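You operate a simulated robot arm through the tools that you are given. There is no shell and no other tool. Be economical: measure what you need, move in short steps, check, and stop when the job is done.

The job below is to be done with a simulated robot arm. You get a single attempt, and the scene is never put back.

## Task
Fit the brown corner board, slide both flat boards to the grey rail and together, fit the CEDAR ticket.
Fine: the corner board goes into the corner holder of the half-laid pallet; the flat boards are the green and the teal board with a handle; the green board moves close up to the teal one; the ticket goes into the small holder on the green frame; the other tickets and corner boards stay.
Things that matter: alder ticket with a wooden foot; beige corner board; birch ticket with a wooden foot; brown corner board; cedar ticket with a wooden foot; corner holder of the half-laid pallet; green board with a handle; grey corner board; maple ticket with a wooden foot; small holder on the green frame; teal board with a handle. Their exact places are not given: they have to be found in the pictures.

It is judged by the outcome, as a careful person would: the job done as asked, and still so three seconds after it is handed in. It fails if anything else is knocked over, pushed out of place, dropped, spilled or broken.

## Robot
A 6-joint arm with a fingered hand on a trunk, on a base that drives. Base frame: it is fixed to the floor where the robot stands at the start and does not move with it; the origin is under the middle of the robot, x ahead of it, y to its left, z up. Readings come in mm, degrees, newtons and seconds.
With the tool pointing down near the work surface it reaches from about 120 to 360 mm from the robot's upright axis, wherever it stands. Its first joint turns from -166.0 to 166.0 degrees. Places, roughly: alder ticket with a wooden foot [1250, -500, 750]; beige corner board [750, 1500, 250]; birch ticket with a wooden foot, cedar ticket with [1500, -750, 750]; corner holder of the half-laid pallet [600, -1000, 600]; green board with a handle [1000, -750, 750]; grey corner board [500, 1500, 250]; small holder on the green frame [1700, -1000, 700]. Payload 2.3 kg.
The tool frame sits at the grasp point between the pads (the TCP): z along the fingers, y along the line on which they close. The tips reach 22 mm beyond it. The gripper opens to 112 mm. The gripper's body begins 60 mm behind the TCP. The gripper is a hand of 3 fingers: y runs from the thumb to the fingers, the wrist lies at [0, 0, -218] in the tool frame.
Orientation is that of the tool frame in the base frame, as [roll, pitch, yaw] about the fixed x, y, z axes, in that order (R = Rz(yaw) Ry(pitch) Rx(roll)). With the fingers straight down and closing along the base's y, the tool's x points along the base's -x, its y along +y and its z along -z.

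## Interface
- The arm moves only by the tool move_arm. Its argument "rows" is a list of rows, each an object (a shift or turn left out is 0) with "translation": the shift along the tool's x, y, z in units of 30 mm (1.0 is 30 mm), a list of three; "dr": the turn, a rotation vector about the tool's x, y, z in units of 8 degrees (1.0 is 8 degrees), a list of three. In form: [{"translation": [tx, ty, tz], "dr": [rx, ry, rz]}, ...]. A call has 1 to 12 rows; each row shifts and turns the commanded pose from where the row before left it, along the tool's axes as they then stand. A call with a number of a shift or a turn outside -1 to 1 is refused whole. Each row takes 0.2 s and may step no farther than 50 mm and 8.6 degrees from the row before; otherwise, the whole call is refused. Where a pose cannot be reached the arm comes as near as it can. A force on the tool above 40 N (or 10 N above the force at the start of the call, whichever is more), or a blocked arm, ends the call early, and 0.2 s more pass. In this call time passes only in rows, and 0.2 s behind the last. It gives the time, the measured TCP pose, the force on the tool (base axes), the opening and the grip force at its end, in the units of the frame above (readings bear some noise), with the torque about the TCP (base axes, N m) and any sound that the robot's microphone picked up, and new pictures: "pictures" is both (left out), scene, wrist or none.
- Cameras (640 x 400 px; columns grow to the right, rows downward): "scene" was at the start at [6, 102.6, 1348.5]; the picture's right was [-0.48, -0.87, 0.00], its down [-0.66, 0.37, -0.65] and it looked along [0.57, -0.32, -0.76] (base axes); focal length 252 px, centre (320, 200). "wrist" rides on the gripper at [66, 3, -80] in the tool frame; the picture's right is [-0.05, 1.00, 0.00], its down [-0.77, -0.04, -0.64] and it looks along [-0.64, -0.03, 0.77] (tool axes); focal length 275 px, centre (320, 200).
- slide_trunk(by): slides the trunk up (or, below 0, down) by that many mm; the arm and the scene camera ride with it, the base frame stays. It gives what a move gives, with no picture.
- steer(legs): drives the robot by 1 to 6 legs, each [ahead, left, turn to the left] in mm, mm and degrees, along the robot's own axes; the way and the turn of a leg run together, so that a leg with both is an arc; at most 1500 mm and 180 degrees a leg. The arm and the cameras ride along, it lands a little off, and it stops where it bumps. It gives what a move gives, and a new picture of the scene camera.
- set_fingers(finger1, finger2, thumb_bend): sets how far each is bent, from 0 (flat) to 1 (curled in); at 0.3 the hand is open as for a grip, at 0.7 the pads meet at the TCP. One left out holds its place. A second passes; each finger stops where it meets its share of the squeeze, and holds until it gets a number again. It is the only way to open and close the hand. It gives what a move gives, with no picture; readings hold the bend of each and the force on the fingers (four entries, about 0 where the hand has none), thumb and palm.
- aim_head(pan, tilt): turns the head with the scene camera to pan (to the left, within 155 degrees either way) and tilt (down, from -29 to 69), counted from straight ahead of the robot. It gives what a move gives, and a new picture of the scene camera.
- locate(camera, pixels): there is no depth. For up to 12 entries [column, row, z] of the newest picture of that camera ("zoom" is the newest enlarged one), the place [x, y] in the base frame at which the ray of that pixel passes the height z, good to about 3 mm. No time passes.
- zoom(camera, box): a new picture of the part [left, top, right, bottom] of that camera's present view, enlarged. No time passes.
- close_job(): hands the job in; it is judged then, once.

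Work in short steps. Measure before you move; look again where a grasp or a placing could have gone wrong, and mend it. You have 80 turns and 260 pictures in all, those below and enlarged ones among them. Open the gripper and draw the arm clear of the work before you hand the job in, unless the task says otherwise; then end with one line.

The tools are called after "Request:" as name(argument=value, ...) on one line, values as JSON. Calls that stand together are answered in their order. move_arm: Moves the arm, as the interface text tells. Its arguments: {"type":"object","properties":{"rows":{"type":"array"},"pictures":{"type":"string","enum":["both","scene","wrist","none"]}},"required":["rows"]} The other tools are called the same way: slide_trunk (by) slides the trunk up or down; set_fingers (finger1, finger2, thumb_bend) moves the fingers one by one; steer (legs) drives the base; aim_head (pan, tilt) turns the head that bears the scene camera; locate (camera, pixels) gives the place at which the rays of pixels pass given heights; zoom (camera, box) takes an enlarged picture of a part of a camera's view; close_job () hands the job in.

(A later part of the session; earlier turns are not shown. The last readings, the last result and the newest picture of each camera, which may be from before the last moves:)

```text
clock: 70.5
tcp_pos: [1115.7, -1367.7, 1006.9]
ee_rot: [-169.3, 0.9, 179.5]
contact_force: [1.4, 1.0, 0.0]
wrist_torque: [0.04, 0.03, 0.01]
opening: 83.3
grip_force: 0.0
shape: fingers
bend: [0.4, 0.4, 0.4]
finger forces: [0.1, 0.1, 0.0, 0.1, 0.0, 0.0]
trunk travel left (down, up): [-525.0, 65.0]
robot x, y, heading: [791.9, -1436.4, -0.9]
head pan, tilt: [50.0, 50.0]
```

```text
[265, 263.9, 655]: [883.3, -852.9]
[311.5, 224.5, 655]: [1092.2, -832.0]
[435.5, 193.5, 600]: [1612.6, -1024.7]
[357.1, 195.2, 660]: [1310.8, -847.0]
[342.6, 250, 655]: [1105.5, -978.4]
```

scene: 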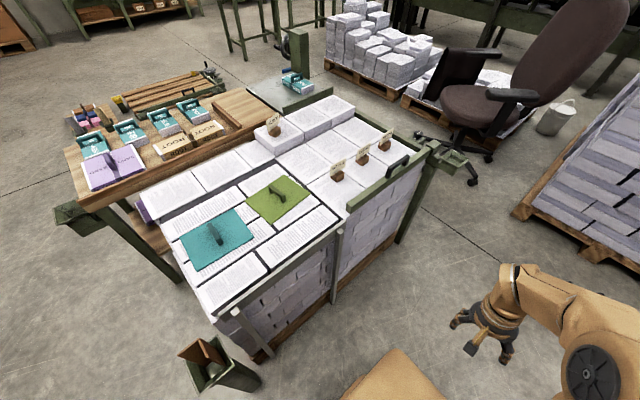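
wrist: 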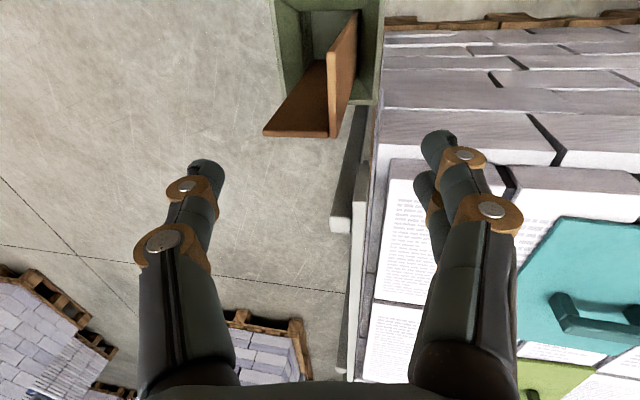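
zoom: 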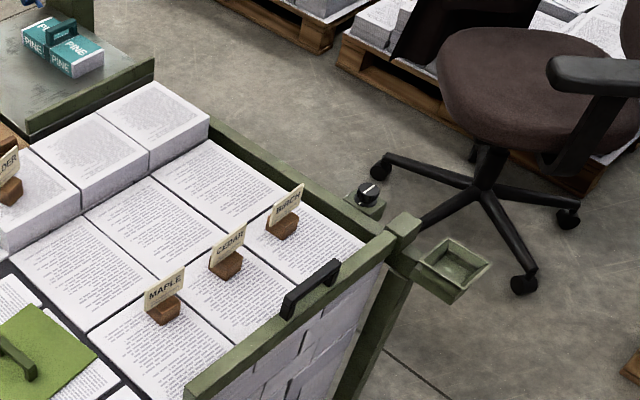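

The last scene picture was stale for locate (no new picture after the trunk slide). I refresh it with aim_head and redo the measure.

Request:
aim_head(pan=50, tilt=50)

Request:
locate(camera="scene", pixels=[[202.4, 265, 755], [247.4, 238.75, 755], [265, 263.9, 755], [256, 231.25, 755], [290.1, 206.5, 755], [311.5, 224.5, 755], [278.1, 253, 755], [342.6, 250, 755], [435.5, 193.5, 700], [335, 211.3, 760], [357.1, 195.2, 760], [377, 181.2, 760]])

Request:
locate(camera="scene", pixels=[[265, 263.9, 655], [311.5, 224.5, 655], [435.5, 193.5, 600], [357.1, 195.2, 660], [342.6, 250, 655]])

```text
clock: 71.1
tcp_pos: [1114.8, -1366.8, 1007.0]
ee_rot: [-169.2, 0.9, 179.4]
contact_force: [0.6, 0.5, -0.1]
wrist_torque: [0.02, 0.0, -0.02]
opening: 83.4
grip_force: 0.1
shape: fingers
bend: [0.4, 0.4, 0.4]
finger forces: [0.0, 0.0, 0.0, 0.0, 0.0, 0.0]
trunk travel left (down, up): [-525.0, 65.0]
robot x, y, heading: [788.5, -1434.5, -0.7]
head pan, tilt: [50.0, 50.0]
```

scene: 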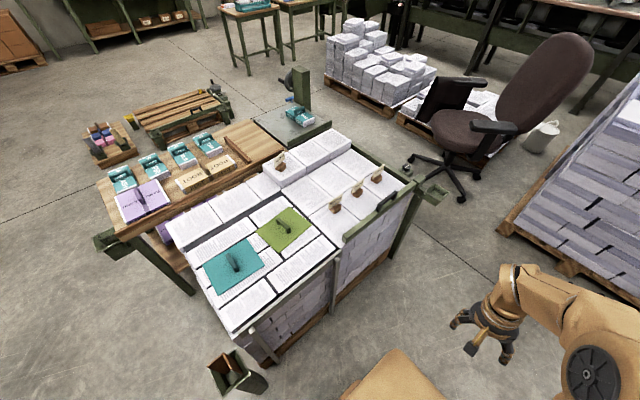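

```text
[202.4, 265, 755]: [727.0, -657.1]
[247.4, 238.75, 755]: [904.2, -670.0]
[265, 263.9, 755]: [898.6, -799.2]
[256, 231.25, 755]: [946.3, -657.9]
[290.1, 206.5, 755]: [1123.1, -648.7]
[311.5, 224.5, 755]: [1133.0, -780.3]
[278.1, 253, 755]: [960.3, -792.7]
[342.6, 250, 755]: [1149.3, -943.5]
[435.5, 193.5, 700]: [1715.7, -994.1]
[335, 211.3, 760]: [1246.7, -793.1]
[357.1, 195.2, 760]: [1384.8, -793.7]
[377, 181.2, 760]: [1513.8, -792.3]
```

```text
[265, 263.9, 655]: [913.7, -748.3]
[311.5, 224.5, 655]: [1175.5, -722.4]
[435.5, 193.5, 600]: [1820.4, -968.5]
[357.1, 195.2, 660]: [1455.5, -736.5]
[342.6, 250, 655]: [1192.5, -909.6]
```

Request:
locate(camera="scene", pixels=[[265, 263.9, 0], [265, 263.9, 1400], [311.5, 224.5, 0], [311.5, 224.5, 1400], [278.1, 253, 700], [202.4, 265, 700], [435.5, 193.5, 0], [435.5, 193.5, 1400]])

Request:
slide_trunk(by=-450)

Request:
aim_head(pan=50, tilt=40)

Request:
zoom(camera="scene", box=[160, 120, 360, 270])

Request:
zoom(camera="scene", box=[310, 90, 510, 230])

```text
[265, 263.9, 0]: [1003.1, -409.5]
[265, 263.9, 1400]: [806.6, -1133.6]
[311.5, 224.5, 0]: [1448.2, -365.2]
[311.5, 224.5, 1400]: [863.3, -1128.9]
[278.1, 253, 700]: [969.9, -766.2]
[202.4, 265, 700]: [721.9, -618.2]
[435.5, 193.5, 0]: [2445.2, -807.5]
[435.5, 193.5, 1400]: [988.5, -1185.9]
```

```text
refused: -450 is not a number from -400 to 400
```

```text
clock: 71.8
tcp_pos: [1114.2, -1366.3, 1006.6]
ee_rot: [-169.1, 1.0, 179.4]
contact_force: [-0.8, 0.7, 0.9]
wrist_torque: [0.01, 0.0, 0.02]
opening: 83.3
grip_force: 0.0
shape: fingers
bend: [0.4, 0.4, 0.4]
finger forces: [0.0, 0.0, 0.1, 0.0, 0.0, 0.0]
trunk travel left (down, up): [-525.0, 65.0]
robot x, y, heading: [791.9, -1437.4, -0.8]
head pan, tilt: [50.0, 40.0]
```

scene: 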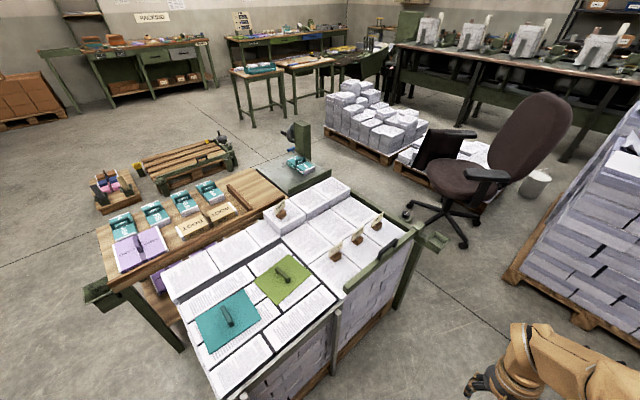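

```text
2.67 times, centred on (260, 195) of scene
```

zoom: 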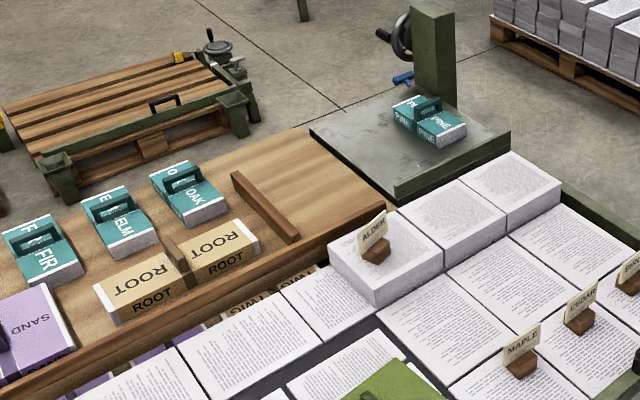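

```text
2.86 times, centred on (410, 160) of scene
```

zoom: 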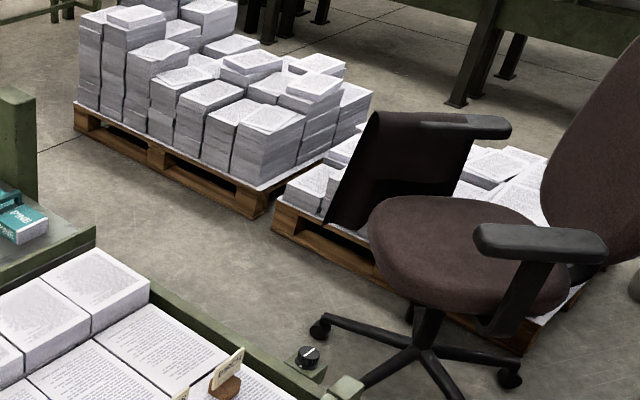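

Solved: board tops z≈708, teal centre ≈(812,-701), green ≈(1055,-690), rail inner edge y≈-925, cam geometry consistent. I straighten the hand, turn to face the stack (+y) and approach.

Request:
move_arm(rows=[{"dr": [-0.7, 0, 0]}, {"dr": [-0.65, 0.1, 0]}], pictures="none")

Request:
steer(legs=[[0, 0, 90.7], [200, 0, 0]])

Request:
aim_head(pan=0, tilt=58)

```text
clock: 72.5
tcp_pos: [1114.4, -1366.5, 1007.4]
ee_rot: [179.9, 0.1, 179.4]
contact_force: [0.7, -0.5, -0.1]
wrist_torque: [-0.02, -0.03, 0.0]
opening: 83.3
grip_force: 0.1
shape: fingers
bend: [0.4, 0.4, 0.4]
finger forces: [0.1, 0.1, 0.0, 0.1, 0.0, 0.0]
trunk travel left (down, up): [-525.0, 65.0]
robot x, y, heading: [793.4, -1438.0, -0.9]
head pan, tilt: [50.0, 40.0]
```

```text
clock: 77.9
tcp_pos: [712.7, -914.7, 1006.4]
ee_rot: [-180.0, 0.1, -89.5]
contact_force: [0.5, 0.2, 0.0]
wrist_torque: [0.0, 0.0, -0.01]
opening: 83.7
grip_force: 0.1
shape: fingers
bend: [0.4, 0.4, 0.4]
finger forces: [0.0, 0.0, 0.0, 0.1, 0.0, 0.1]
trunk travel left (down, up): [-525.0, 65.0]
robot x, y, heading: [790.9, -1238.1, 90.5]
head pan, tilt: [50.0, 40.0]
```

scene: 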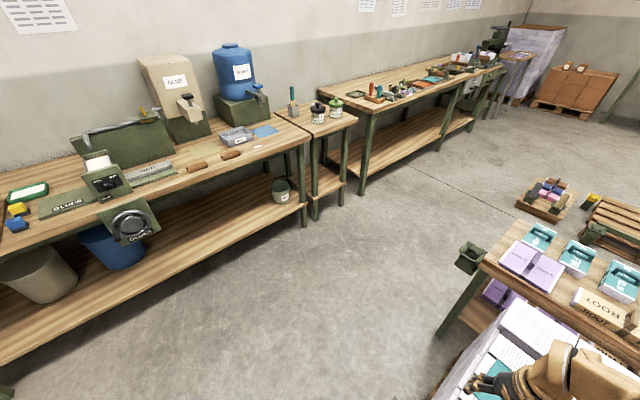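

```text
clock: 79.1
tcp_pos: [712.9, -914.0, 1007.3]
ee_rot: [180.0, 0.1, -89.5]
contact_force: [0.4, 0.3, -0.3]
wrist_torque: [0.02, 0.01, 0.01]
opening: 83.3
grip_force: 0.0
shape: fingers
bend: [0.4, 0.4, 0.4]
finger forces: [0.1, 0.1, 0.1, 0.1, 0.0, 0.1]
trunk travel left (down, up): [-525.0, 65.0]
robot x, y, heading: [791.5, -1238.2, 90.3]
head pan, tilt: [0.0, 58.0]
```

scene: 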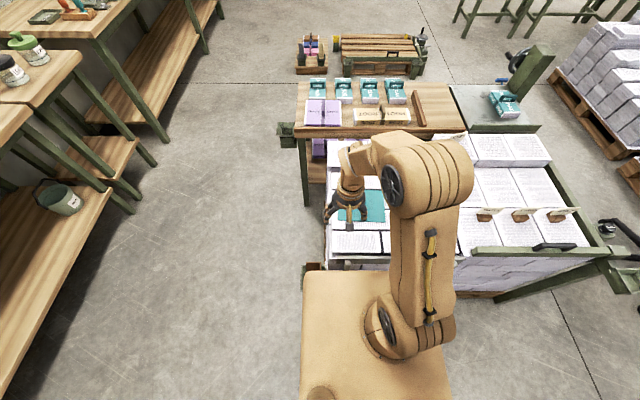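

Facing the stack now. I drive 50 mm closer, then tilt the hand 40° forward and align in x with the teal handle.

Request:
steer(legs=[[50, 0, 0]])

Request:
move_arm(rows=[{"translation": [0, -0.65, 0], "dr": [0, -1, 0]}, {"translation": [0, -0.65, 0], "dr": [0, -1, 0]}, {"translation": [0, -0.65, 0], "dr": [0, -1, 0]}, {"translation": [0, -0.65, 0], "dr": [0, -1, 0]}, {"translation": [0, -0.65, 0], "dr": [0, -1, 0]}], pictures="both")

```text
clock: 80.0
tcp_pos: [712.6, -870.4, 1005.8]
ee_rot: [180.0, 0.0, -89.2]
contact_force: [-0.3, 0.5, 0.2]
wrist_torque: [-0.03, -0.02, 0.0]
opening: 83.2
grip_force: 0.0
shape: fingers
bend: [0.4, 0.4, 0.4]
finger forces: [0.0, 0.0, 0.0, 0.1, 0.0, 0.0]
trunk travel left (down, up): [-525.0, 65.0]
robot x, y, heading: [790.0, -1192.3, 90.7]
head pan, tilt: [0.0, 58.0]
```

scene: 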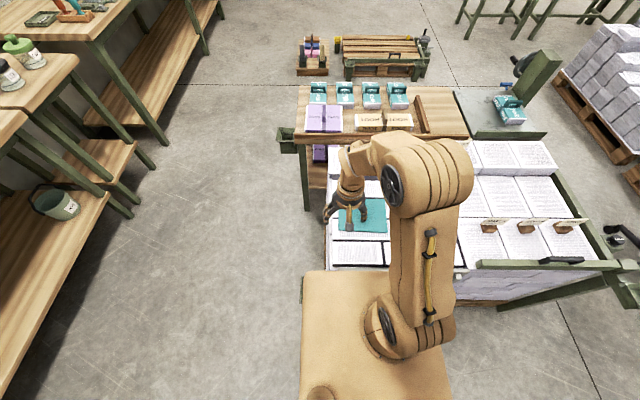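

```text
clock: 81.2
tcp_pos: [786.5, -859.8, 1009.4]
ee_rot: [-175.8, 24.5, -89.0]
contact_force: [0.2, -0.3, -0.4]
wrist_torque: [-0.01, 0.01, -0.03]
opening: 83.2
grip_force: 0.1
shape: fingers
bend: [0.4, 0.4, 0.4]
finger forces: [0.0, 0.1, 0.0, 0.0, 0.1, 0.1]
out of reach, approached as far as the arm can: row 3, 4, 5
trunk travel left (down, up): [-525.0, 65.0]
robot x, y, heading: [791.8, -1191.6, 90.5]
head pan, tilt: [0.0, 58.0]
```

scene: 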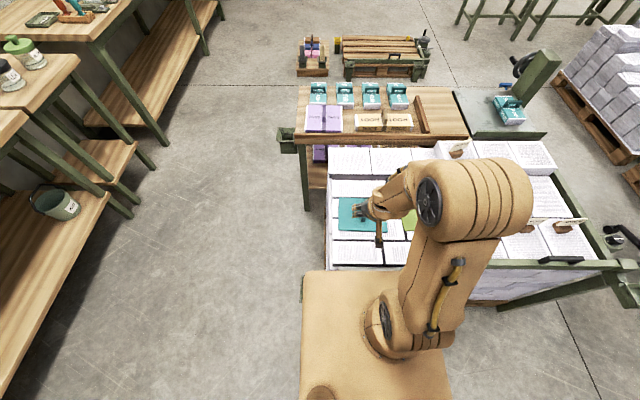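
wrist: 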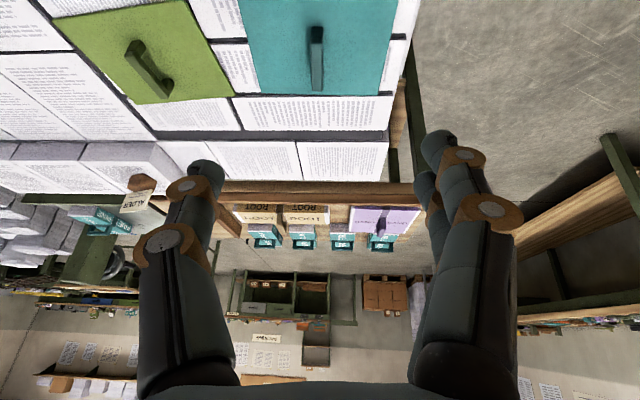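

Wrist limit near the body; extending outward should free it. I continue toward y≈-705 with the commanded 40° tilt.

Request:
move_arm(rows=[{"translation": [-0.7, 0, 0.59]}, {"translation": [-0.7, 0, 0.59]}, {"translation": [-0.7, 0, 0.59]}, {"translation": [-0.7, 0, 0.59]}, {"translation": [-0.7, 0, 0.59]}, {"translation": [-0.7, 0, 0.59]}], pictures="wrist")

```text
clock: 82.6
tcp_pos: [794.6, -698.4, 963.8]
ee_rot: [-175.8, 24.5, -89.2]
contact_force: [0.4, 0.2, -0.7]
wrist_torque: [0.03, 0.02, 0.01]
opening: 83.5
grip_force: 0.1
shape: fingers
bend: [0.4, 0.4, 0.4]
finger forces: [0.0, 0.0, 0.0, 0.1, 0.0, 0.0]
trunk travel left (down, up): [-525.0, 65.0]
robot x, y, heading: [791.1, -1191.6, 90.5]
head pan, tilt: [0.0, 58.0]
```

wrist: 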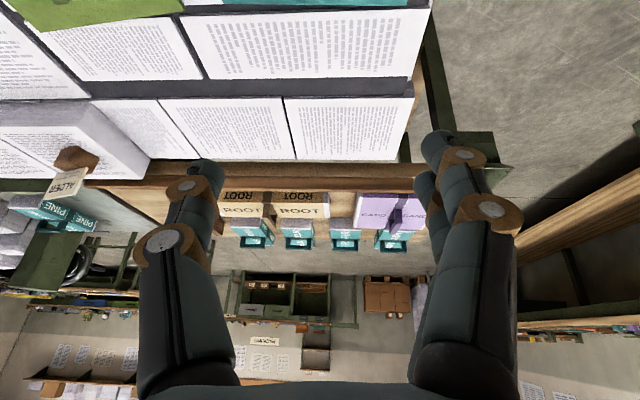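

Reach is fine at 24.5° tilt. I lower the trunk 190 mm (geometry unchanged) and view with the scene camera.

Request:
slide_trunk(by=-185)

Request:
aim_head(pan=0, tilt=50)

Request:
zoom(camera="scene", box=[290, 130, 450, 250])

```text
clock: 84.7
tcp_pos: [794.0, -701.1, 780.4]
ee_rot: [-175.8, 24.5, -89.2]
contact_force: [0.2, -0.6, 0.4]
wrist_torque: [-0.02, 0.01, 0.03]
opening: 83.3
grip_force: 0.1
shape: fingers
bend: [0.4, 0.4, 0.4]
finger forces: [0.1, 0.0, 0.0, 0.0, 0.1, 0.1]
trunk travel left (down, up): [-340.0, 250.0]
robot x, y, heading: [794.1, -1190.6, 90.4]
head pan, tilt: [0.0, 58.0]
```

```text
clock: 85.3
tcp_pos: [793.5, -698.1, 779.7]
ee_rot: [-175.8, 24.6, -89.2]
contact_force: [-0.2, -0.2, 0.4]
wrist_torque: [-0.02, 0.02, 0.02]
opening: 83.5
grip_force: 0.1
shape: fingers
bend: [0.4, 0.4, 0.4]
finger forces: [0.0, 0.0, 0.0, 0.0, 0.0, 0.0]
trunk travel left (down, up): [-340.0, 250.0]
robot x, y, heading: [789.6, -1194.7, 90.7]
head pan, tilt: [0.0, 50.0]
```

scene: 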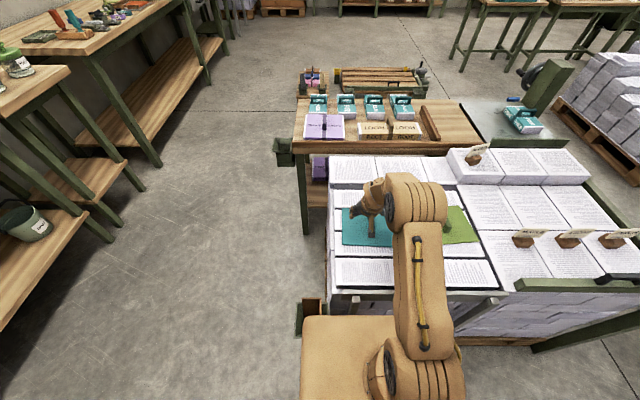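

```text
3.33 times, centred on (370, 190) of scene
```

zoom: 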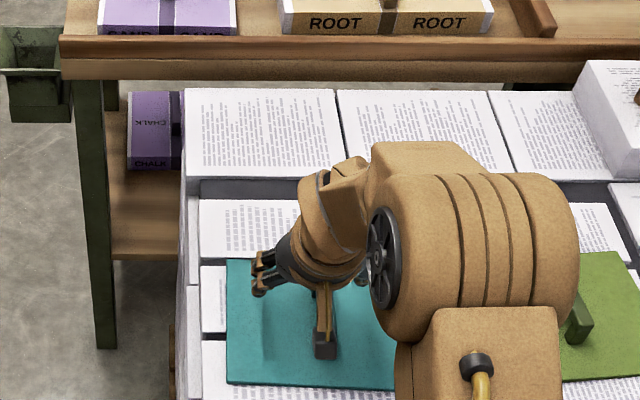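

The carriage's left corner overlaps the post holder in plan; I raise the trunk, shift the robot +x by 120 mm, and check the brown board.

Request:
slide_trunk(by=120)

Request:
steer(legs=[[0, -120, -0.5]])

Request:
zoom(camera="scene", box=[220, 220, 340, 330])

```text
clock: 86.8
tcp_pos: [793.2, -699.7, 899.1]
ee_rot: [-175.8, 24.6, -89.2]
contact_force: [-0.3, 0.1, 0.4]
wrist_torque: [-0.01, 0.0, 0.02]
opening: 83.2
grip_force: 0.1
shape: fingers
bend: [0.4, 0.4, 0.4]
finger forces: [0.0, 0.1, 0.0, 0.0, 0.0, 0.0]
trunk travel left (down, up): [-460.0, 130.0]
robot x, y, heading: [790.6, -1191.4, 90.5]
head pan, tilt: [0.0, 50.0]
```

```text
clock: 88.1
tcp_pos: [919.3, -698.9, 898.4]
ee_rot: [-175.9, 24.7, -89.5]
contact_force: [0.1, -0.4, 0.3]
wrist_torque: [-0.03, 0.02, -0.03]
opening: 83.3
grip_force: 0.2
shape: fingers
bend: [0.4, 0.4, 0.4]
finger forces: [0.1, 0.0, 0.0, 0.1, 0.0, 0.1]
trunk travel left (down, up): [-460.0, 130.0]
robot x, y, heading: [912.4, -1192.1, 90.1]
head pan, tilt: [0.0, 50.0]
```

scene: 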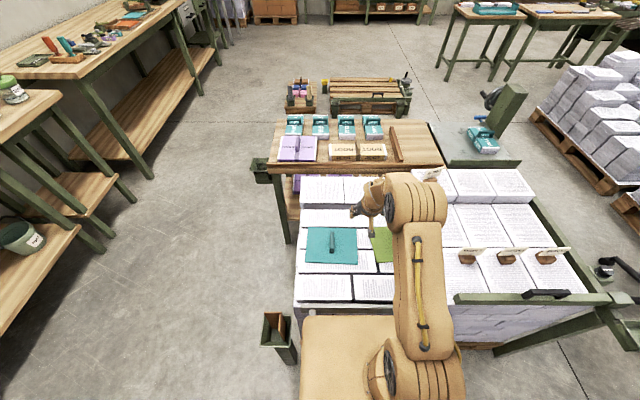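

```text
3.64 times, centred on (280, 275) of scene
```

zoom: 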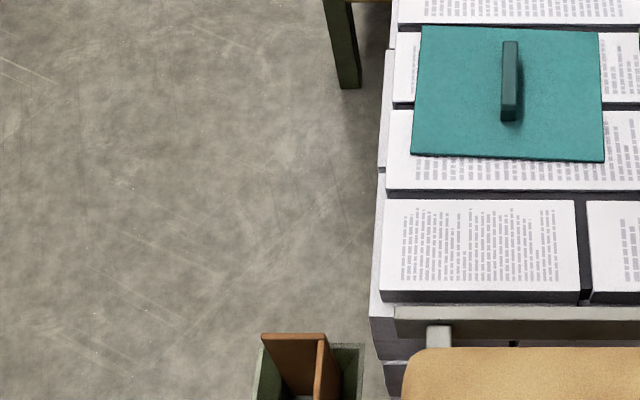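

Brown board is fine. Measure teal board, handle and rail from here.

Request:
locate(camera="zoom", pixels=[[421, 27, 708], [601, 33, 708], [604, 160, 708], [412, 153, 708], [510, 45, 728], [510, 118, 728], [400, 308, 720], [600, 308, 720], [480, 303, 705]])

Request:
zoom(camera="scene", box=[270, 190, 410, 310])

```text
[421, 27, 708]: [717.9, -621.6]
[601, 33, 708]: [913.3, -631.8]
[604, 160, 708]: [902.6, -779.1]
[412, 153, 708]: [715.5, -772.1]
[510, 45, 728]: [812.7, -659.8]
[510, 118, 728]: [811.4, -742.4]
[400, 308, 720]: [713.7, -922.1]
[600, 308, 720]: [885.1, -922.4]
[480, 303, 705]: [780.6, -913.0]
```

```text
3.33 times, centred on (340, 250) of scene
```

zoom: 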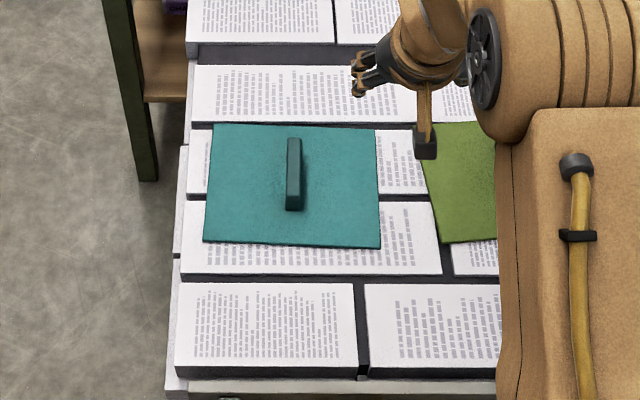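

Teal: x 716–908, y −775…−625; handle along y, centre (812,−701); rail inner edge y≈−922. I move over the handle at (812,−722).

Request:
move_arm(rows=[{"translation": [0.19, 0.89, -0.09], "dr": [-0.25, 0, 0]}, {"translation": [0.19, 0.89, -0.09], "dr": [-0.25, 0, 0]}, {"translation": [0.19, 0.89, -0.09]}, {"translation": [0.19, 0.89, -0.09]}], pictures="none")

Request:
slide_trunk(by=-120)

Request:
aim_head(pan=5, tilt=50)

Request:
zoom(camera="scene", box=[290, 170, 430, 290])

Request:
zoom(camera="wrist", box=[0, 0, 640, 400])

```text
clock: 89.1
tcp_pos: [809.1, -723.4, 897.2]
ee_rot: [-179.9, 24.6, -89.5]
contact_force: [0.2, 0.7, -0.1]
wrist_torque: [0.0, 0.0, 0.02]
opening: 83.4
grip_force: 0.1
shape: fingers
bend: [0.4, 0.4, 0.4]
finger forces: [0.0, 0.0, 0.0, 0.0, 0.0, 0.1]
trunk travel left (down, up): [-460.0, 130.0]
robot x, y, heading: [911.5, -1193.1, 90.1]
head pan, tilt: [0.0, 50.0]
```

```text
clock: 90.6
tcp_pos: [811.3, -723.4, 778.0]
ee_rot: [-179.8, 24.7, -89.5]
contact_force: [0.5, -0.2, 0.0]
wrist_torque: [-0.02, -0.02, 0.02]
opening: 83.2
grip_force: 0.0
shape: fingers
bend: [0.4, 0.4, 0.4]
finger forces: [0.1, 0.1, 0.1, 0.0, 0.0, 0.0]
trunk travel left (down, up): [-340.0, 250.0]
robot x, y, heading: [911.3, -1190.2, 90.4]
head pan, tilt: [0.0, 50.0]
```

```text
clock: 91.2
tcp_pos: [809.9, -723.0, 777.2]
ee_rot: [-179.9, 24.6, -89.4]
contact_force: [0.8, -0.3, -0.3]
wrist_torque: [0.0, 0.0, 0.01]
opening: 83.4
grip_force: 0.0
shape: fingers
bend: [0.4, 0.4, 0.4]
finger forces: [0.0, 0.0, 0.0, 0.1, 0.0, 0.0]
trunk travel left (down, up): [-340.0, 250.0]
robot x, y, heading: [913.4, -1194.2, 90.1]
head pan, tilt: [5.0, 50.0]
```

scene: 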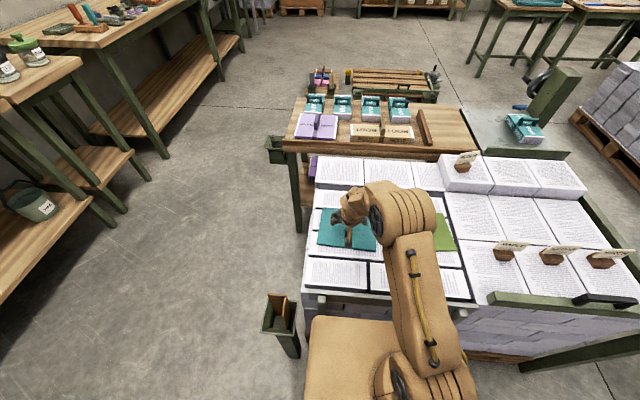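

```text
3.33 times, centred on (360, 230) of scene
```

zoom: 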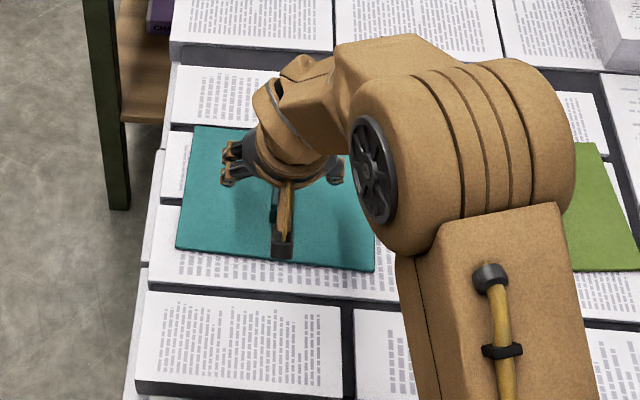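

```text
1.00 times, centred on (320, 200) of wrist (not enlarged: the box is as wide or as high as the picture)
```

zoom: 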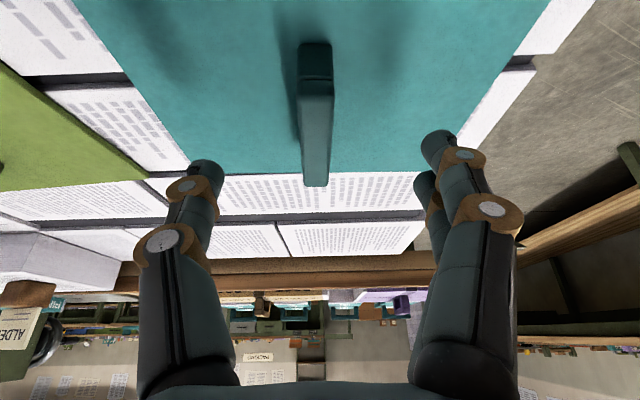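

Handle is well centred between fingers (cols 300–330). Verify with locate, then lower further.

Request:
locate(camera="zoom", pixels=[[315, 185, 728], [317, 45, 728], [315, 185, 740], [317, 45, 740]])

Request:
slide_trunk(by=-35)

Request:
zoom(camera="wrist", box=[0, 0, 640, 400])

Request:
locate(camera="zoom", pixels=[[315, 185, 728]])

```text
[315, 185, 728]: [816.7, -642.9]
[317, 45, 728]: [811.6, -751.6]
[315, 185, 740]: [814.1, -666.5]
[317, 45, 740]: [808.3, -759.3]
```

```text
clock: 92.0
tcp_pos: [812.4, -722.4, 742.4]
ee_rot: [-179.8, 24.6, -89.4]
contact_force: [0.3, -0.6, 0.3]
wrist_torque: [-0.04, 0.03, 0.0]
opening: 83.2
grip_force: 0.1
shape: fingers
bend: [0.4, 0.4, 0.4]
finger forces: [0.0, 0.0, 0.0, 0.0, 0.1, 0.0]
trunk travel left (down, up): [-305.0, 285.0]
robot x, y, heading: [914.3, -1196.9, 90.2]
head pan, tilt: [5.0, 50.0]
```

```text
1.00 times, centred on (320, 200) of wrist (not enlarged: the box is as wide or as high as the picture)
```

zoom: 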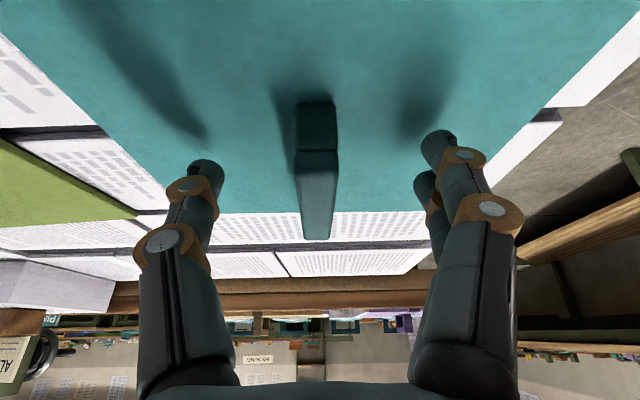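

```text
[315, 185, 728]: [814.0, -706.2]
```

Fingertip shadows nearly meet the tips, so height is right. Close on the handle.

Request:
set_fingers(finger1=0.75, finger2=0.75, thumb_bend=0.75)

Request:
zoom(camera="wrist", box=[0, 0, 640, 400])

```text
clock: 93.0
tcp_pos: [811.2, -722.6, 742.5]
ee_rot: [-179.7, 24.6, -89.6]
contact_force: [-0.1, -0.9, 0.0]
wrist_torque: [-0.01, 0.01, 0.04]
opening: 11.2
grip_force: 10.7
shape: fingers
bend: [0.72, 0.72, 0.68]
finger forces: [6.0, 6.2, 0.1, 0.0, 10.4, 0.0]
trunk travel left (down, up): [-305.0, 285.0]
robot x, y, heading: [913.4, -1192.5, 90.4]
head pan, tilt: [5.0, 50.0]
```

```text
1.00 times, centred on (320, 200) of wrist (not enlarged: the box is as wide or as high as the picture)
```

zoom: 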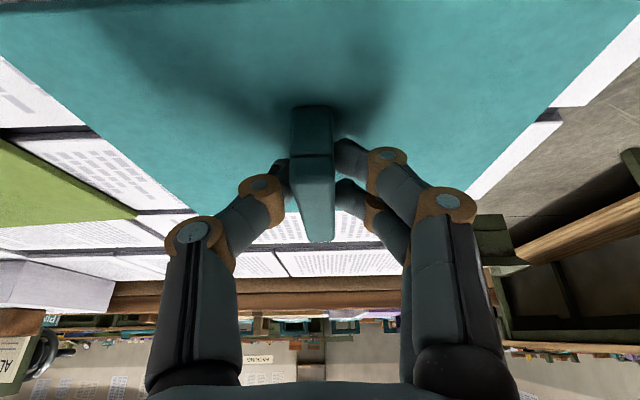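

Gripped (opening 11 mm). Drag toward the rail 120 mm with a small yaw correction (+2°).

Request:
move_arm(rows=[{"translation": [0.606, 0, -0.277], "dr": [0, 0, -0.13]}, {"translation": [0.606, 0, -0.277], "dr": [0, 0, -0.13]}, {"translation": [0.606, 0, -0.277]}, {"translation": [0.606, 0, -0.277]}, {"translation": [0.606, 0, -0.277]}, {"translation": [0.606, 0, -0.277]}], pictures="scene")

Request:
zoom(camera="scene", box=[290, 200, 430, 320])

```text
clock: 94.4
tcp_pos: [814.6, -844.1, 741.6]
ee_rot: [-178.8, 24.5, -87.2]
contact_force: [-0.2, 0.0, -1.3]
wrist_torque: [0.01, 0.02, 0.0]
opening: 11.0
grip_force: 11.1
shape: fingers
bend: [0.72, 0.72, 0.68]
finger forces: [5.8, 6.2, 0.0, 0.0, 10.9, 0.0]
trunk travel left (down, up): [-305.0, 285.0]
robot x, y, heading: [911.0, -1191.7, 90.4]
head pan, tilt: [5.0, 50.0]
```

scene: 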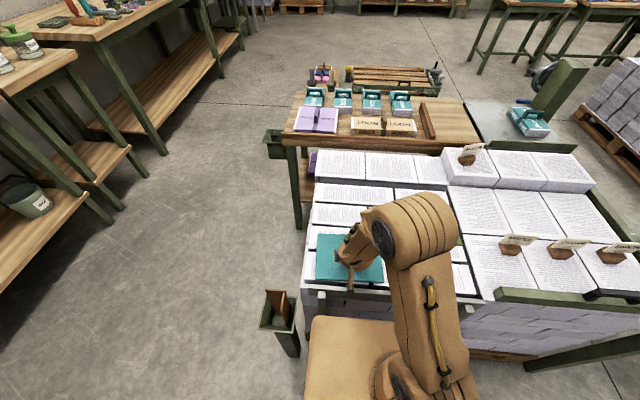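

```text
3.33 times, centred on (360, 260) of scene
```

zoom: 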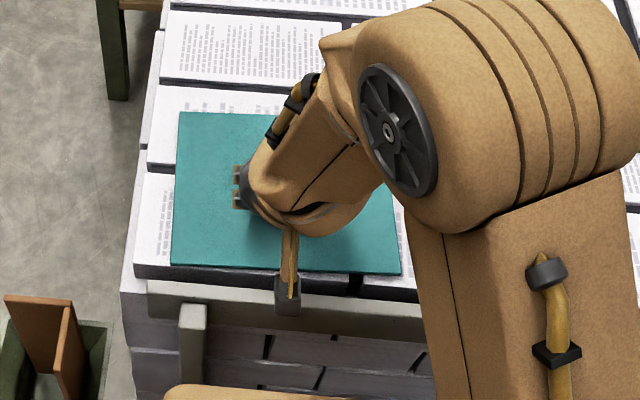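

The board slid; ~25 mm remain. Continue in small steps.

Request:
move_arm(rows=[{"translation": [0.152, 0, -0.069]}, {"translation": [0.152, 0, -0.069]}, {"translation": [0.152, 0, -0.069]}, {"translation": [0.152, 0, -0.069]}, {"translation": [0.091, 0, -0.042]}, {"translation": [0.091, 0, -0.042]}, {"translation": [0.061, 0, -0.028]}], pictures="scene")

Request:
zoom(camera="scene", box=[290, 225, 410, 325])

```text
clock: 96.0
tcp_pos: [815.5, -871.3, 742.6]
ee_rot: [-178.7, 24.6, -87.2]
contact_force: [-3.6, 11.9, 4.3]
wrist_torque: [0.18, 0.13, 0.03]
opening: 10.2
grip_force: 9.9
shape: fingers
bend: [0.72, 0.72, 0.68]
finger forces: [6.2, 5.5, 0.0, 0.0, 8.6, 0.1]
trunk travel left (down, up): [-305.0, 285.0]
robot x, y, heading: [910.1, -1194.3, 90.1]
head pan, tilt: [5.0, 50.0]
```

scene: 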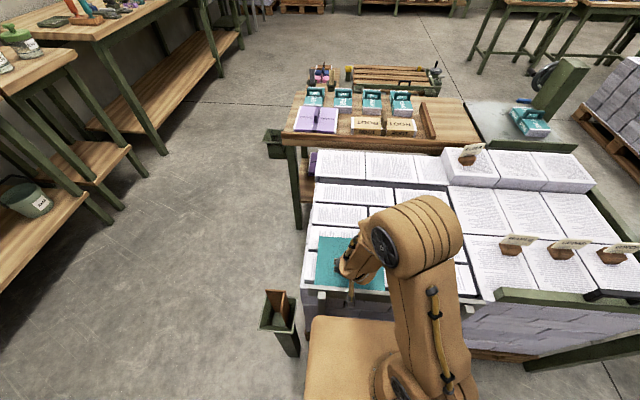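

```text
4.00 times, centred on (350, 275) of scene
```

zoom: 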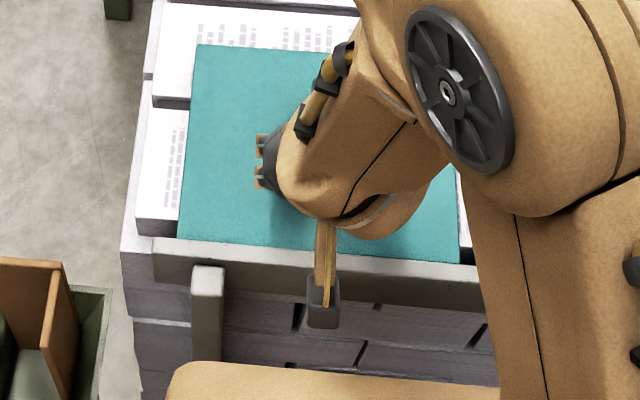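

The teal board is against the rail (12 N). Open, raise, and drive 240 mm to the right for the green one.

Request:
set_fingers(finger1=0.4, finger2=0.4, thumb_bend=0.4)

Request:
slide_trunk(by=170)

Request:
steer(legs=[[0, -240, 0]])

Request:
zoom(camera="scene", box=[240, 190, 380, 310])

```text
clock: 97.0
tcp_pos: [815.1, -872.7, 741.6]
ee_rot: [-178.7, 24.5, -87.3]
contact_force: [-0.3, -0.5, -0.5]
wrist_torque: [0.01, 0.03, -0.02]
opening: 83.2
grip_force: 0.1
shape: fingers
bend: [0.4, 0.4, 0.4]
finger forces: [0.0, 0.0, 0.0, 0.0, 0.1, 0.0]
trunk travel left (down, up): [-305.0, 285.0]
robot x, y, heading: [910.1, -1193.2, 90.2]
head pan, tilt: [5.0, 50.0]
```

```text
clock: 99.0
tcp_pos: [815.8, -871.7, 912.7]
ee_rot: [-178.9, 24.6, -87.2]
contact_force: [0.0, 1.2, 0.2]
wrist_torque: [-0.01, 0.02, -0.02]
opening: 83.2
grip_force: 0.0
shape: fingers
bend: [0.4, 0.4, 0.4]
finger forces: [0.0, 0.0, 0.1, 0.1, 0.0, 0.1]
trunk travel left (down, up): [-475.0, 115.0]
robot x, y, heading: [910.4, -1190.9, 90.1]
head pan, tilt: [5.0, 50.0]
```

```text
clock: 100.8
tcp_pos: [1059.7, -870.6, 913.3]
ee_rot: [-178.9, 24.6, -87.4]
contact_force: [0.6, -0.2, 0.1]
wrist_torque: [0.0, 0.03, 0.01]
opening: 83.3
grip_force: 0.1
shape: fingers
bend: [0.4, 0.4, 0.4]
finger forces: [0.1, 0.0, 0.1, 0.0, 0.1, 0.0]
trunk travel left (down, up): [-475.0, 115.0]
robot x, y, heading: [1155.4, -1194.3, 89.9]
head pan, tilt: [5.0, 50.0]
```

scene: 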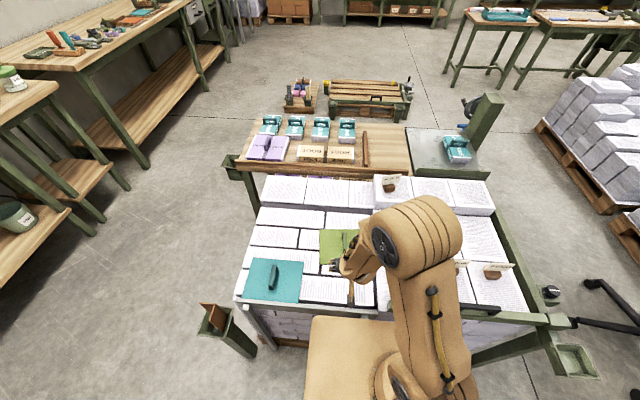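

```text
3.33 times, centred on (310, 250) of scene
```

zoom: 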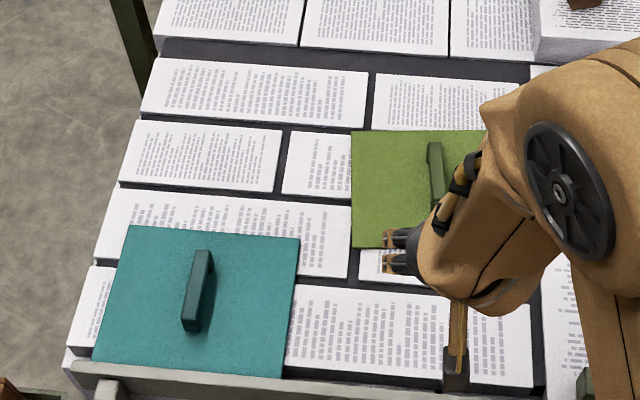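

Teal sits at the rail. Measure teal and green edges.

Request:
locate(camera="zoom", pixels=[[128, 226, 708], [300, 237, 708], [283, 378, 708], [92, 360, 708], [352, 130, 708], [350, 247, 708], [480, 130, 708], [435, 142, 732], [80, 362, 720], [400, 392, 720]])

Request:
move_arm(rows=[{"translation": [-0.9, 0, 0.41], "dr": [0, 0, 0.13]}, {"translation": [-0.9, 0, 0.41], "dr": [0, 0, 0.13]}, {"translation": [-0.9, 0, 0.41]}, {"translation": [-0.9, 0, 0.41]}, {"translation": [-0.9, 0, 0.41]}], pictures="wrist")

```text
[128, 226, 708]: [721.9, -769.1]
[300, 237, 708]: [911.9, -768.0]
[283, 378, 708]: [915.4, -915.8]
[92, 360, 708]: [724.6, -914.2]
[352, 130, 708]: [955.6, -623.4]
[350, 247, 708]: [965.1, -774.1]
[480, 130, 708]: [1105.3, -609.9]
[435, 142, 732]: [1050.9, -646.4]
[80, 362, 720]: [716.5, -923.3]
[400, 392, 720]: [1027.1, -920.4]
```

```text
clock: 102.0
tcp_pos: [1056.0, -719.2, 912.4]
ee_rot: [-179.8, 24.6, -89.8]
contact_force: [0.5, -0.7, 0.6]
wrist_torque: [-0.03, 0.0, -0.02]
opening: 83.1
grip_force: 0.1
shape: fingers
bend: [0.4, 0.4, 0.4]
finger forces: [0.1, 0.0, 0.0, 0.0, 0.0, 0.0]
trunk travel left (down, up): [-475.0, 115.0]
robot x, y, heading: [1157.0, -1194.0, 90.0]
head pan, tilt: [5.0, 50.0]
```

wrist: 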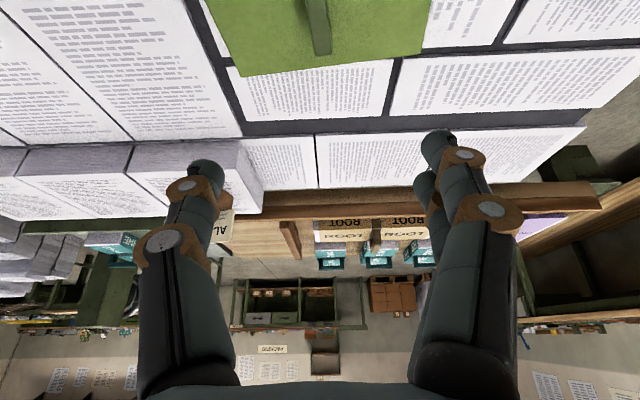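

Teal: x 723–914, edge at the rail. Green: centre (1055,−691), yaw +3.6°. I yaw the hand to match and lower the trunk 135 mm.

Request:
move_arm(rows=[{"dr": [0, 0, -0.42]}], pictures="none")

Request:
slide_trunk(by=-135)

Request:
zoom(camera="wrist", box=[0, 0, 640, 400])

```text
clock: 102.3
tcp_pos: [1057.6, -721.3, 913.2]
ee_rot: [-178.3, 24.5, -86.0]
contact_force: [0.3, -1.3, -0.7]
wrist_torque: [0.0, 0.0, 0.0]
opening: 83.6
grip_force: 0.1
shape: fingers
bend: [0.4, 0.4, 0.4]
finger forces: [0.1, 0.1, 0.0, 0.0, 0.1, 0.1]
trunk travel left (down, up): [-475.0, 115.0]
robot x, y, heading: [1157.1, -1195.3, 90.2]
head pan, tilt: [5.0, 50.0]
```

```text
clock: 104.0
tcp_pos: [1057.1, -721.1, 778.3]
ee_rot: [-178.4, 24.5, -85.9]
contact_force: [-0.5, 0.3, -0.3]
wrist_torque: [0.05, 0.01, -0.02]
opening: 83.3
grip_force: 0.1
shape: fingers
bend: [0.4, 0.4, 0.4]
finger forces: [0.0, 0.0, 0.1, 0.0, 0.0, 0.0]
trunk travel left (down, up): [-340.0, 250.0]
robot x, y, heading: [1155.1, -1195.7, 90.1]
head pan, tilt: [5.0, 50.0]
```

```text
1.00 times, centred on (320, 200) of wrist (not enlarged: the box is as wide or as high as the picture)
```

zoom: 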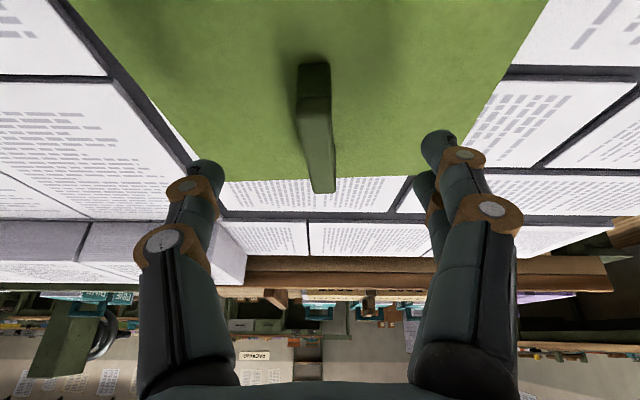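

Centred on the green handle. Lower 36 mm and close.

Request:
slide_trunk(by=-36)

Request:
set_fingers(finger1=0.75, finger2=0.75, thumb_bend=0.75)

Request:
zoom(camera="wrist", box=[0, 0, 640, 400])

```text
clock: 104.8
tcp_pos: [1057.4, -721.3, 740.7]
ee_rot: [-178.3, 24.5, -86.0]
contact_force: [0.7, 0.0, 0.5]
wrist_torque: [0.0, -0.05, 0.01]
opening: 83.0
grip_force: 0.0
shape: fingers
bend: [0.4, 0.4, 0.4]
finger forces: [0.0, 0.0, 0.0, 0.1, 0.0, 0.0]
trunk travel left (down, up): [-304.0, 286.0]
robot x, y, heading: [1156.1, -1192.8, 90.2]
head pan, tilt: [5.0, 50.0]
```

```text
clock: 105.8
tcp_pos: [1056.9, -720.7, 740.6]
ee_rot: [-178.2, 24.6, -85.9]
contact_force: [-0.2, 1.1, -0.5]
wrist_torque: [0.03, -0.01, 0.01]
opening: 11.8
grip_force: 12.5
shape: fingers
bend: [0.71, 0.71, 0.68]
finger forces: [6.0, 6.2, 0.0, 0.1, 12.0, 0.0]
trunk travel left (down, up): [-304.0, 286.0]
robot x, y, heading: [1154.2, -1191.9, 90.3]
head pan, tilt: [5.0, 50.0]
```

```text
1.00 times, centred on (320, 200) of wrist (not enlarged: the box is as wide or as high as the picture)
```

zoom: 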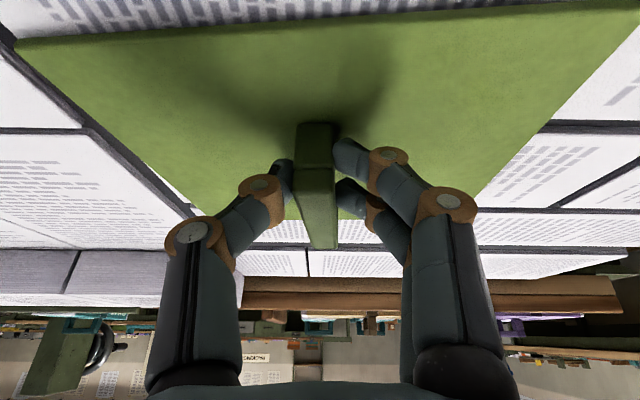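

Gripped. Rotate back 3.5° and drag 120 mm toward the rail.

Request:
move_arm(rows=[{"dr": [0, 0, 0.22]}, {"dr": [0, 0, 0.2]}, {"translation": [0.606, 0, -0.277]}, {"translation": [0.606, 0, -0.277]}, {"translation": [0.606, 0, -0.277]}, {"translation": [0.606, 0, -0.277]}, {"translation": [0.606, 0, -0.277]}, {"translation": [0.606, 0, -0.277]}], pictures="scene")

Request:
zoom(camera="scene", box=[240, 210, 400, 330])

```text
clock: 107.6
tcp_pos: [1056.7, -841.4, 741.2]
ee_rot: [-179.8, 24.5, -89.7]
contact_force: [0.4, 0.2, -0.7]
wrist_torque: [-0.03, -0.02, 0.0]
opening: 11.4
grip_force: 12.0
shape: fingers
bend: [0.71, 0.71, 0.68]
finger forces: [5.8, 6.1, 0.0, 0.0, 12.0, 0.0]
trunk travel left (down, up): [-304.0, 286.0]
robot x, y, heading: [1159.4, -1191.3, 89.8]
head pan, tilt: [5.0, 50.0]
```

scene: 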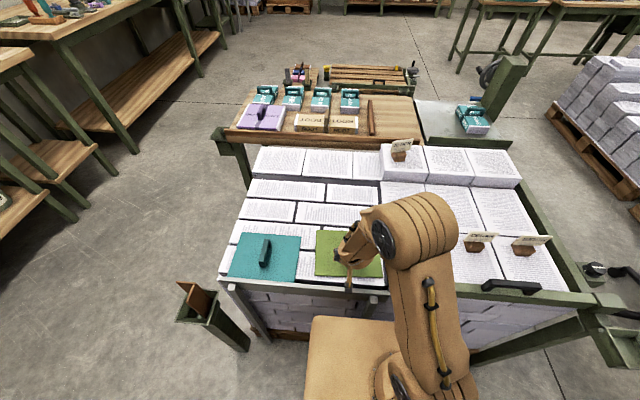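

```text
3.33 times, centred on (320, 270) of scene
```

zoom: 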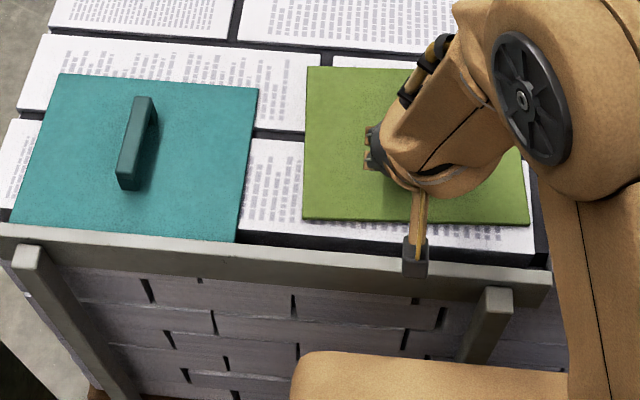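

Request:
locate(camera="zoom", pixels=[[258, 88, 708], [236, 242, 708], [307, 67, 708], [303, 218, 708], [530, 225, 708], [12, 224, 708], [20, 228, 720], [500, 275, 720]])

```text
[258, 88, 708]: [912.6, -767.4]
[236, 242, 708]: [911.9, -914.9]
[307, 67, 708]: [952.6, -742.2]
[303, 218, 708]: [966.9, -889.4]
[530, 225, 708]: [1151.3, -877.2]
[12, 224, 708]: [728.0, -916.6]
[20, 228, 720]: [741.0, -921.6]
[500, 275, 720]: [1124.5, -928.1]
```

Green is still ~+5° yawed (slipped in the grip). I tighten, rotate −5°, and move −x 30, −y 18.

Request:
set_fingers(finger1=0.9, finger2=0.9, thumb_bend=0.9)

Request:
move_arm(rows=[{"dr": [0, 0, 0.32]}, {"dr": [0, 0, 0.3]}, {"translation": [0.18, 0.33, -0.083]}, {"translation": [0.18, 0.33, -0.083]}, {"translation": [0.18, 0.33, -0.083]}], pictures="scene")

Request:
zoom(camera="scene", box=[240, 210, 400, 330])

```text
clock: 108.6
tcp_pos: [1057.6, -839.9, 741.4]
ee_rot: [-179.8, 24.5, -89.6]
contact_force: [-0.7, -0.1, -0.9]
wrist_torque: [0.02, 0.07, 0.0]
opening: 9.2
grip_force: 26.7
shape: fingers
bend: [0.74, 0.74, 0.72]
finger forces: [15.0, 11.9, 0.0, 0.0, 27.2, 0.0]
trunk travel left (down, up): [-304.0, 286.0]
robot x, y, heading: [1155.5, -1193.8, 90.3]
head pan, tilt: [5.0, 50.0]
```

```text
clock: 109.8
tcp_pos: [1027.1, -857.8, 741.8]
ee_rot: [178.0, 24.4, -95.1]
contact_force: [1.1, 0.4, 1.7]
wrist_torque: [0.04, 0.11, 0.02]
opening: 8.7
grip_force: 27.0
shape: fingers
bend: [0.74, 0.74, 0.73]
finger forces: [15.2, 12.0, 0.0, 0.0, 27.3, 0.0]
trunk travel left (down, up): [-304.0, 286.0]
robot x, y, heading: [1154.8, -1189.3, 90.4]
head pan, tilt: [5.0, 50.0]
```

scene: 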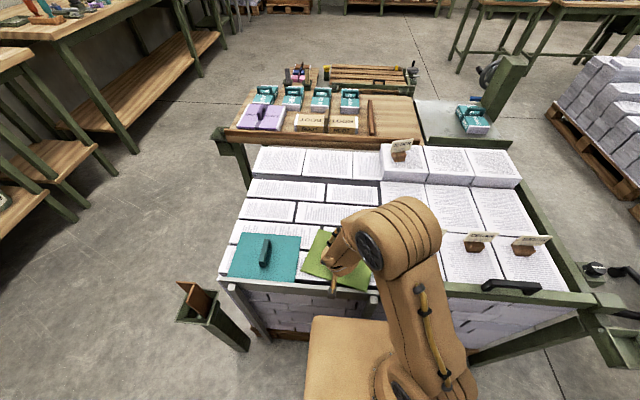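

```text
3.33 times, centred on (320, 270) of scene
```

zoom: 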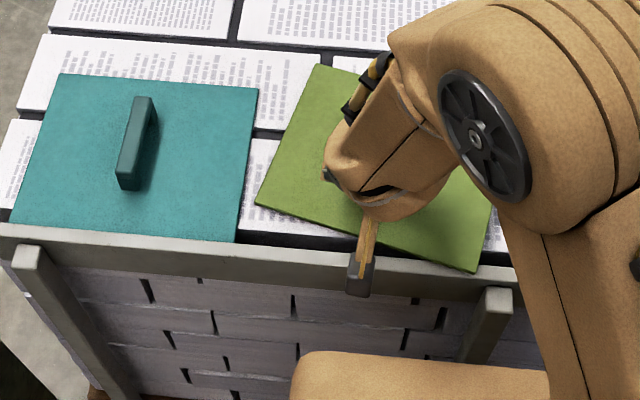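

Request:
locate(camera="zoom", pixels=[[315, 65, 708], [255, 205, 708], [476, 271, 708], [236, 242, 708], [258, 88, 708]])

```text
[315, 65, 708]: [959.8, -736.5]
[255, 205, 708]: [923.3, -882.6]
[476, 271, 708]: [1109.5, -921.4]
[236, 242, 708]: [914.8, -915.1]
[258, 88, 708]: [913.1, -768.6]
```

Over-rotated (yaw ≈ −12.5°). Rotate back +12.5°.

Request:
move_arm(rows=[{"dr": [0, 0, -0.55]}, {"dr": [0, 0, -0.5]}, {"dr": [0, 0, -0.5]}], pictures="scene")

Request:
zoom(camera="scene", box=[240, 210, 400, 330])

```text
clock: 110.6
tcp_pos: [1027.1, -856.3, 741.5]
ee_rot: [-176.4, 24.3, -81.4]
contact_force: [-0.8, 1.3, 2.5]
wrist_torque: [-0.01, 0.36, -0.15]
opening: 9.0
grip_force: 30.7
shape: fingers
bend: [0.75, 0.75, 0.73]
finger forces: [17.5, 12.7, 0.0, 0.0, 32.2, 0.0]
trunk travel left (down, up): [-304.0, 286.0]
robot x, y, heading: [1151.8, -1191.3, 90.1]
head pan, tilt: [5.0, 50.0]
```

scene: 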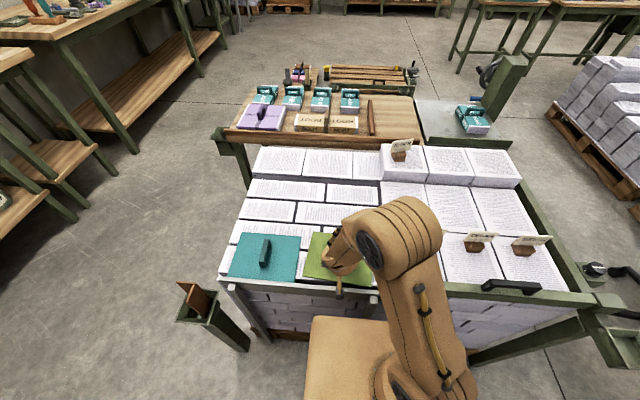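

```text
3.33 times, centred on (320, 270) of scene
```

zoom: 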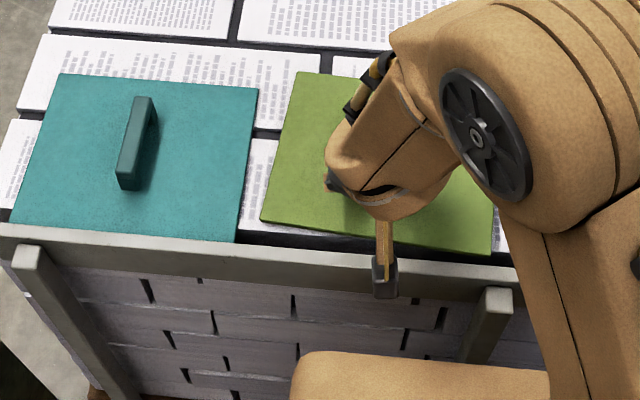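

Request:
locate(camera="zoom", pixels=[[297, 71, 708], [261, 221, 708], [491, 254, 708], [236, 242, 708], [258, 88, 708], [490, 266, 720]])

```text
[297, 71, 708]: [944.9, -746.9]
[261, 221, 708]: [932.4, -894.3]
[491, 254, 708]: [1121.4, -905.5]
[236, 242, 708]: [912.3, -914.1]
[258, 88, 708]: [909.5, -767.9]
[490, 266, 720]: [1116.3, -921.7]
```

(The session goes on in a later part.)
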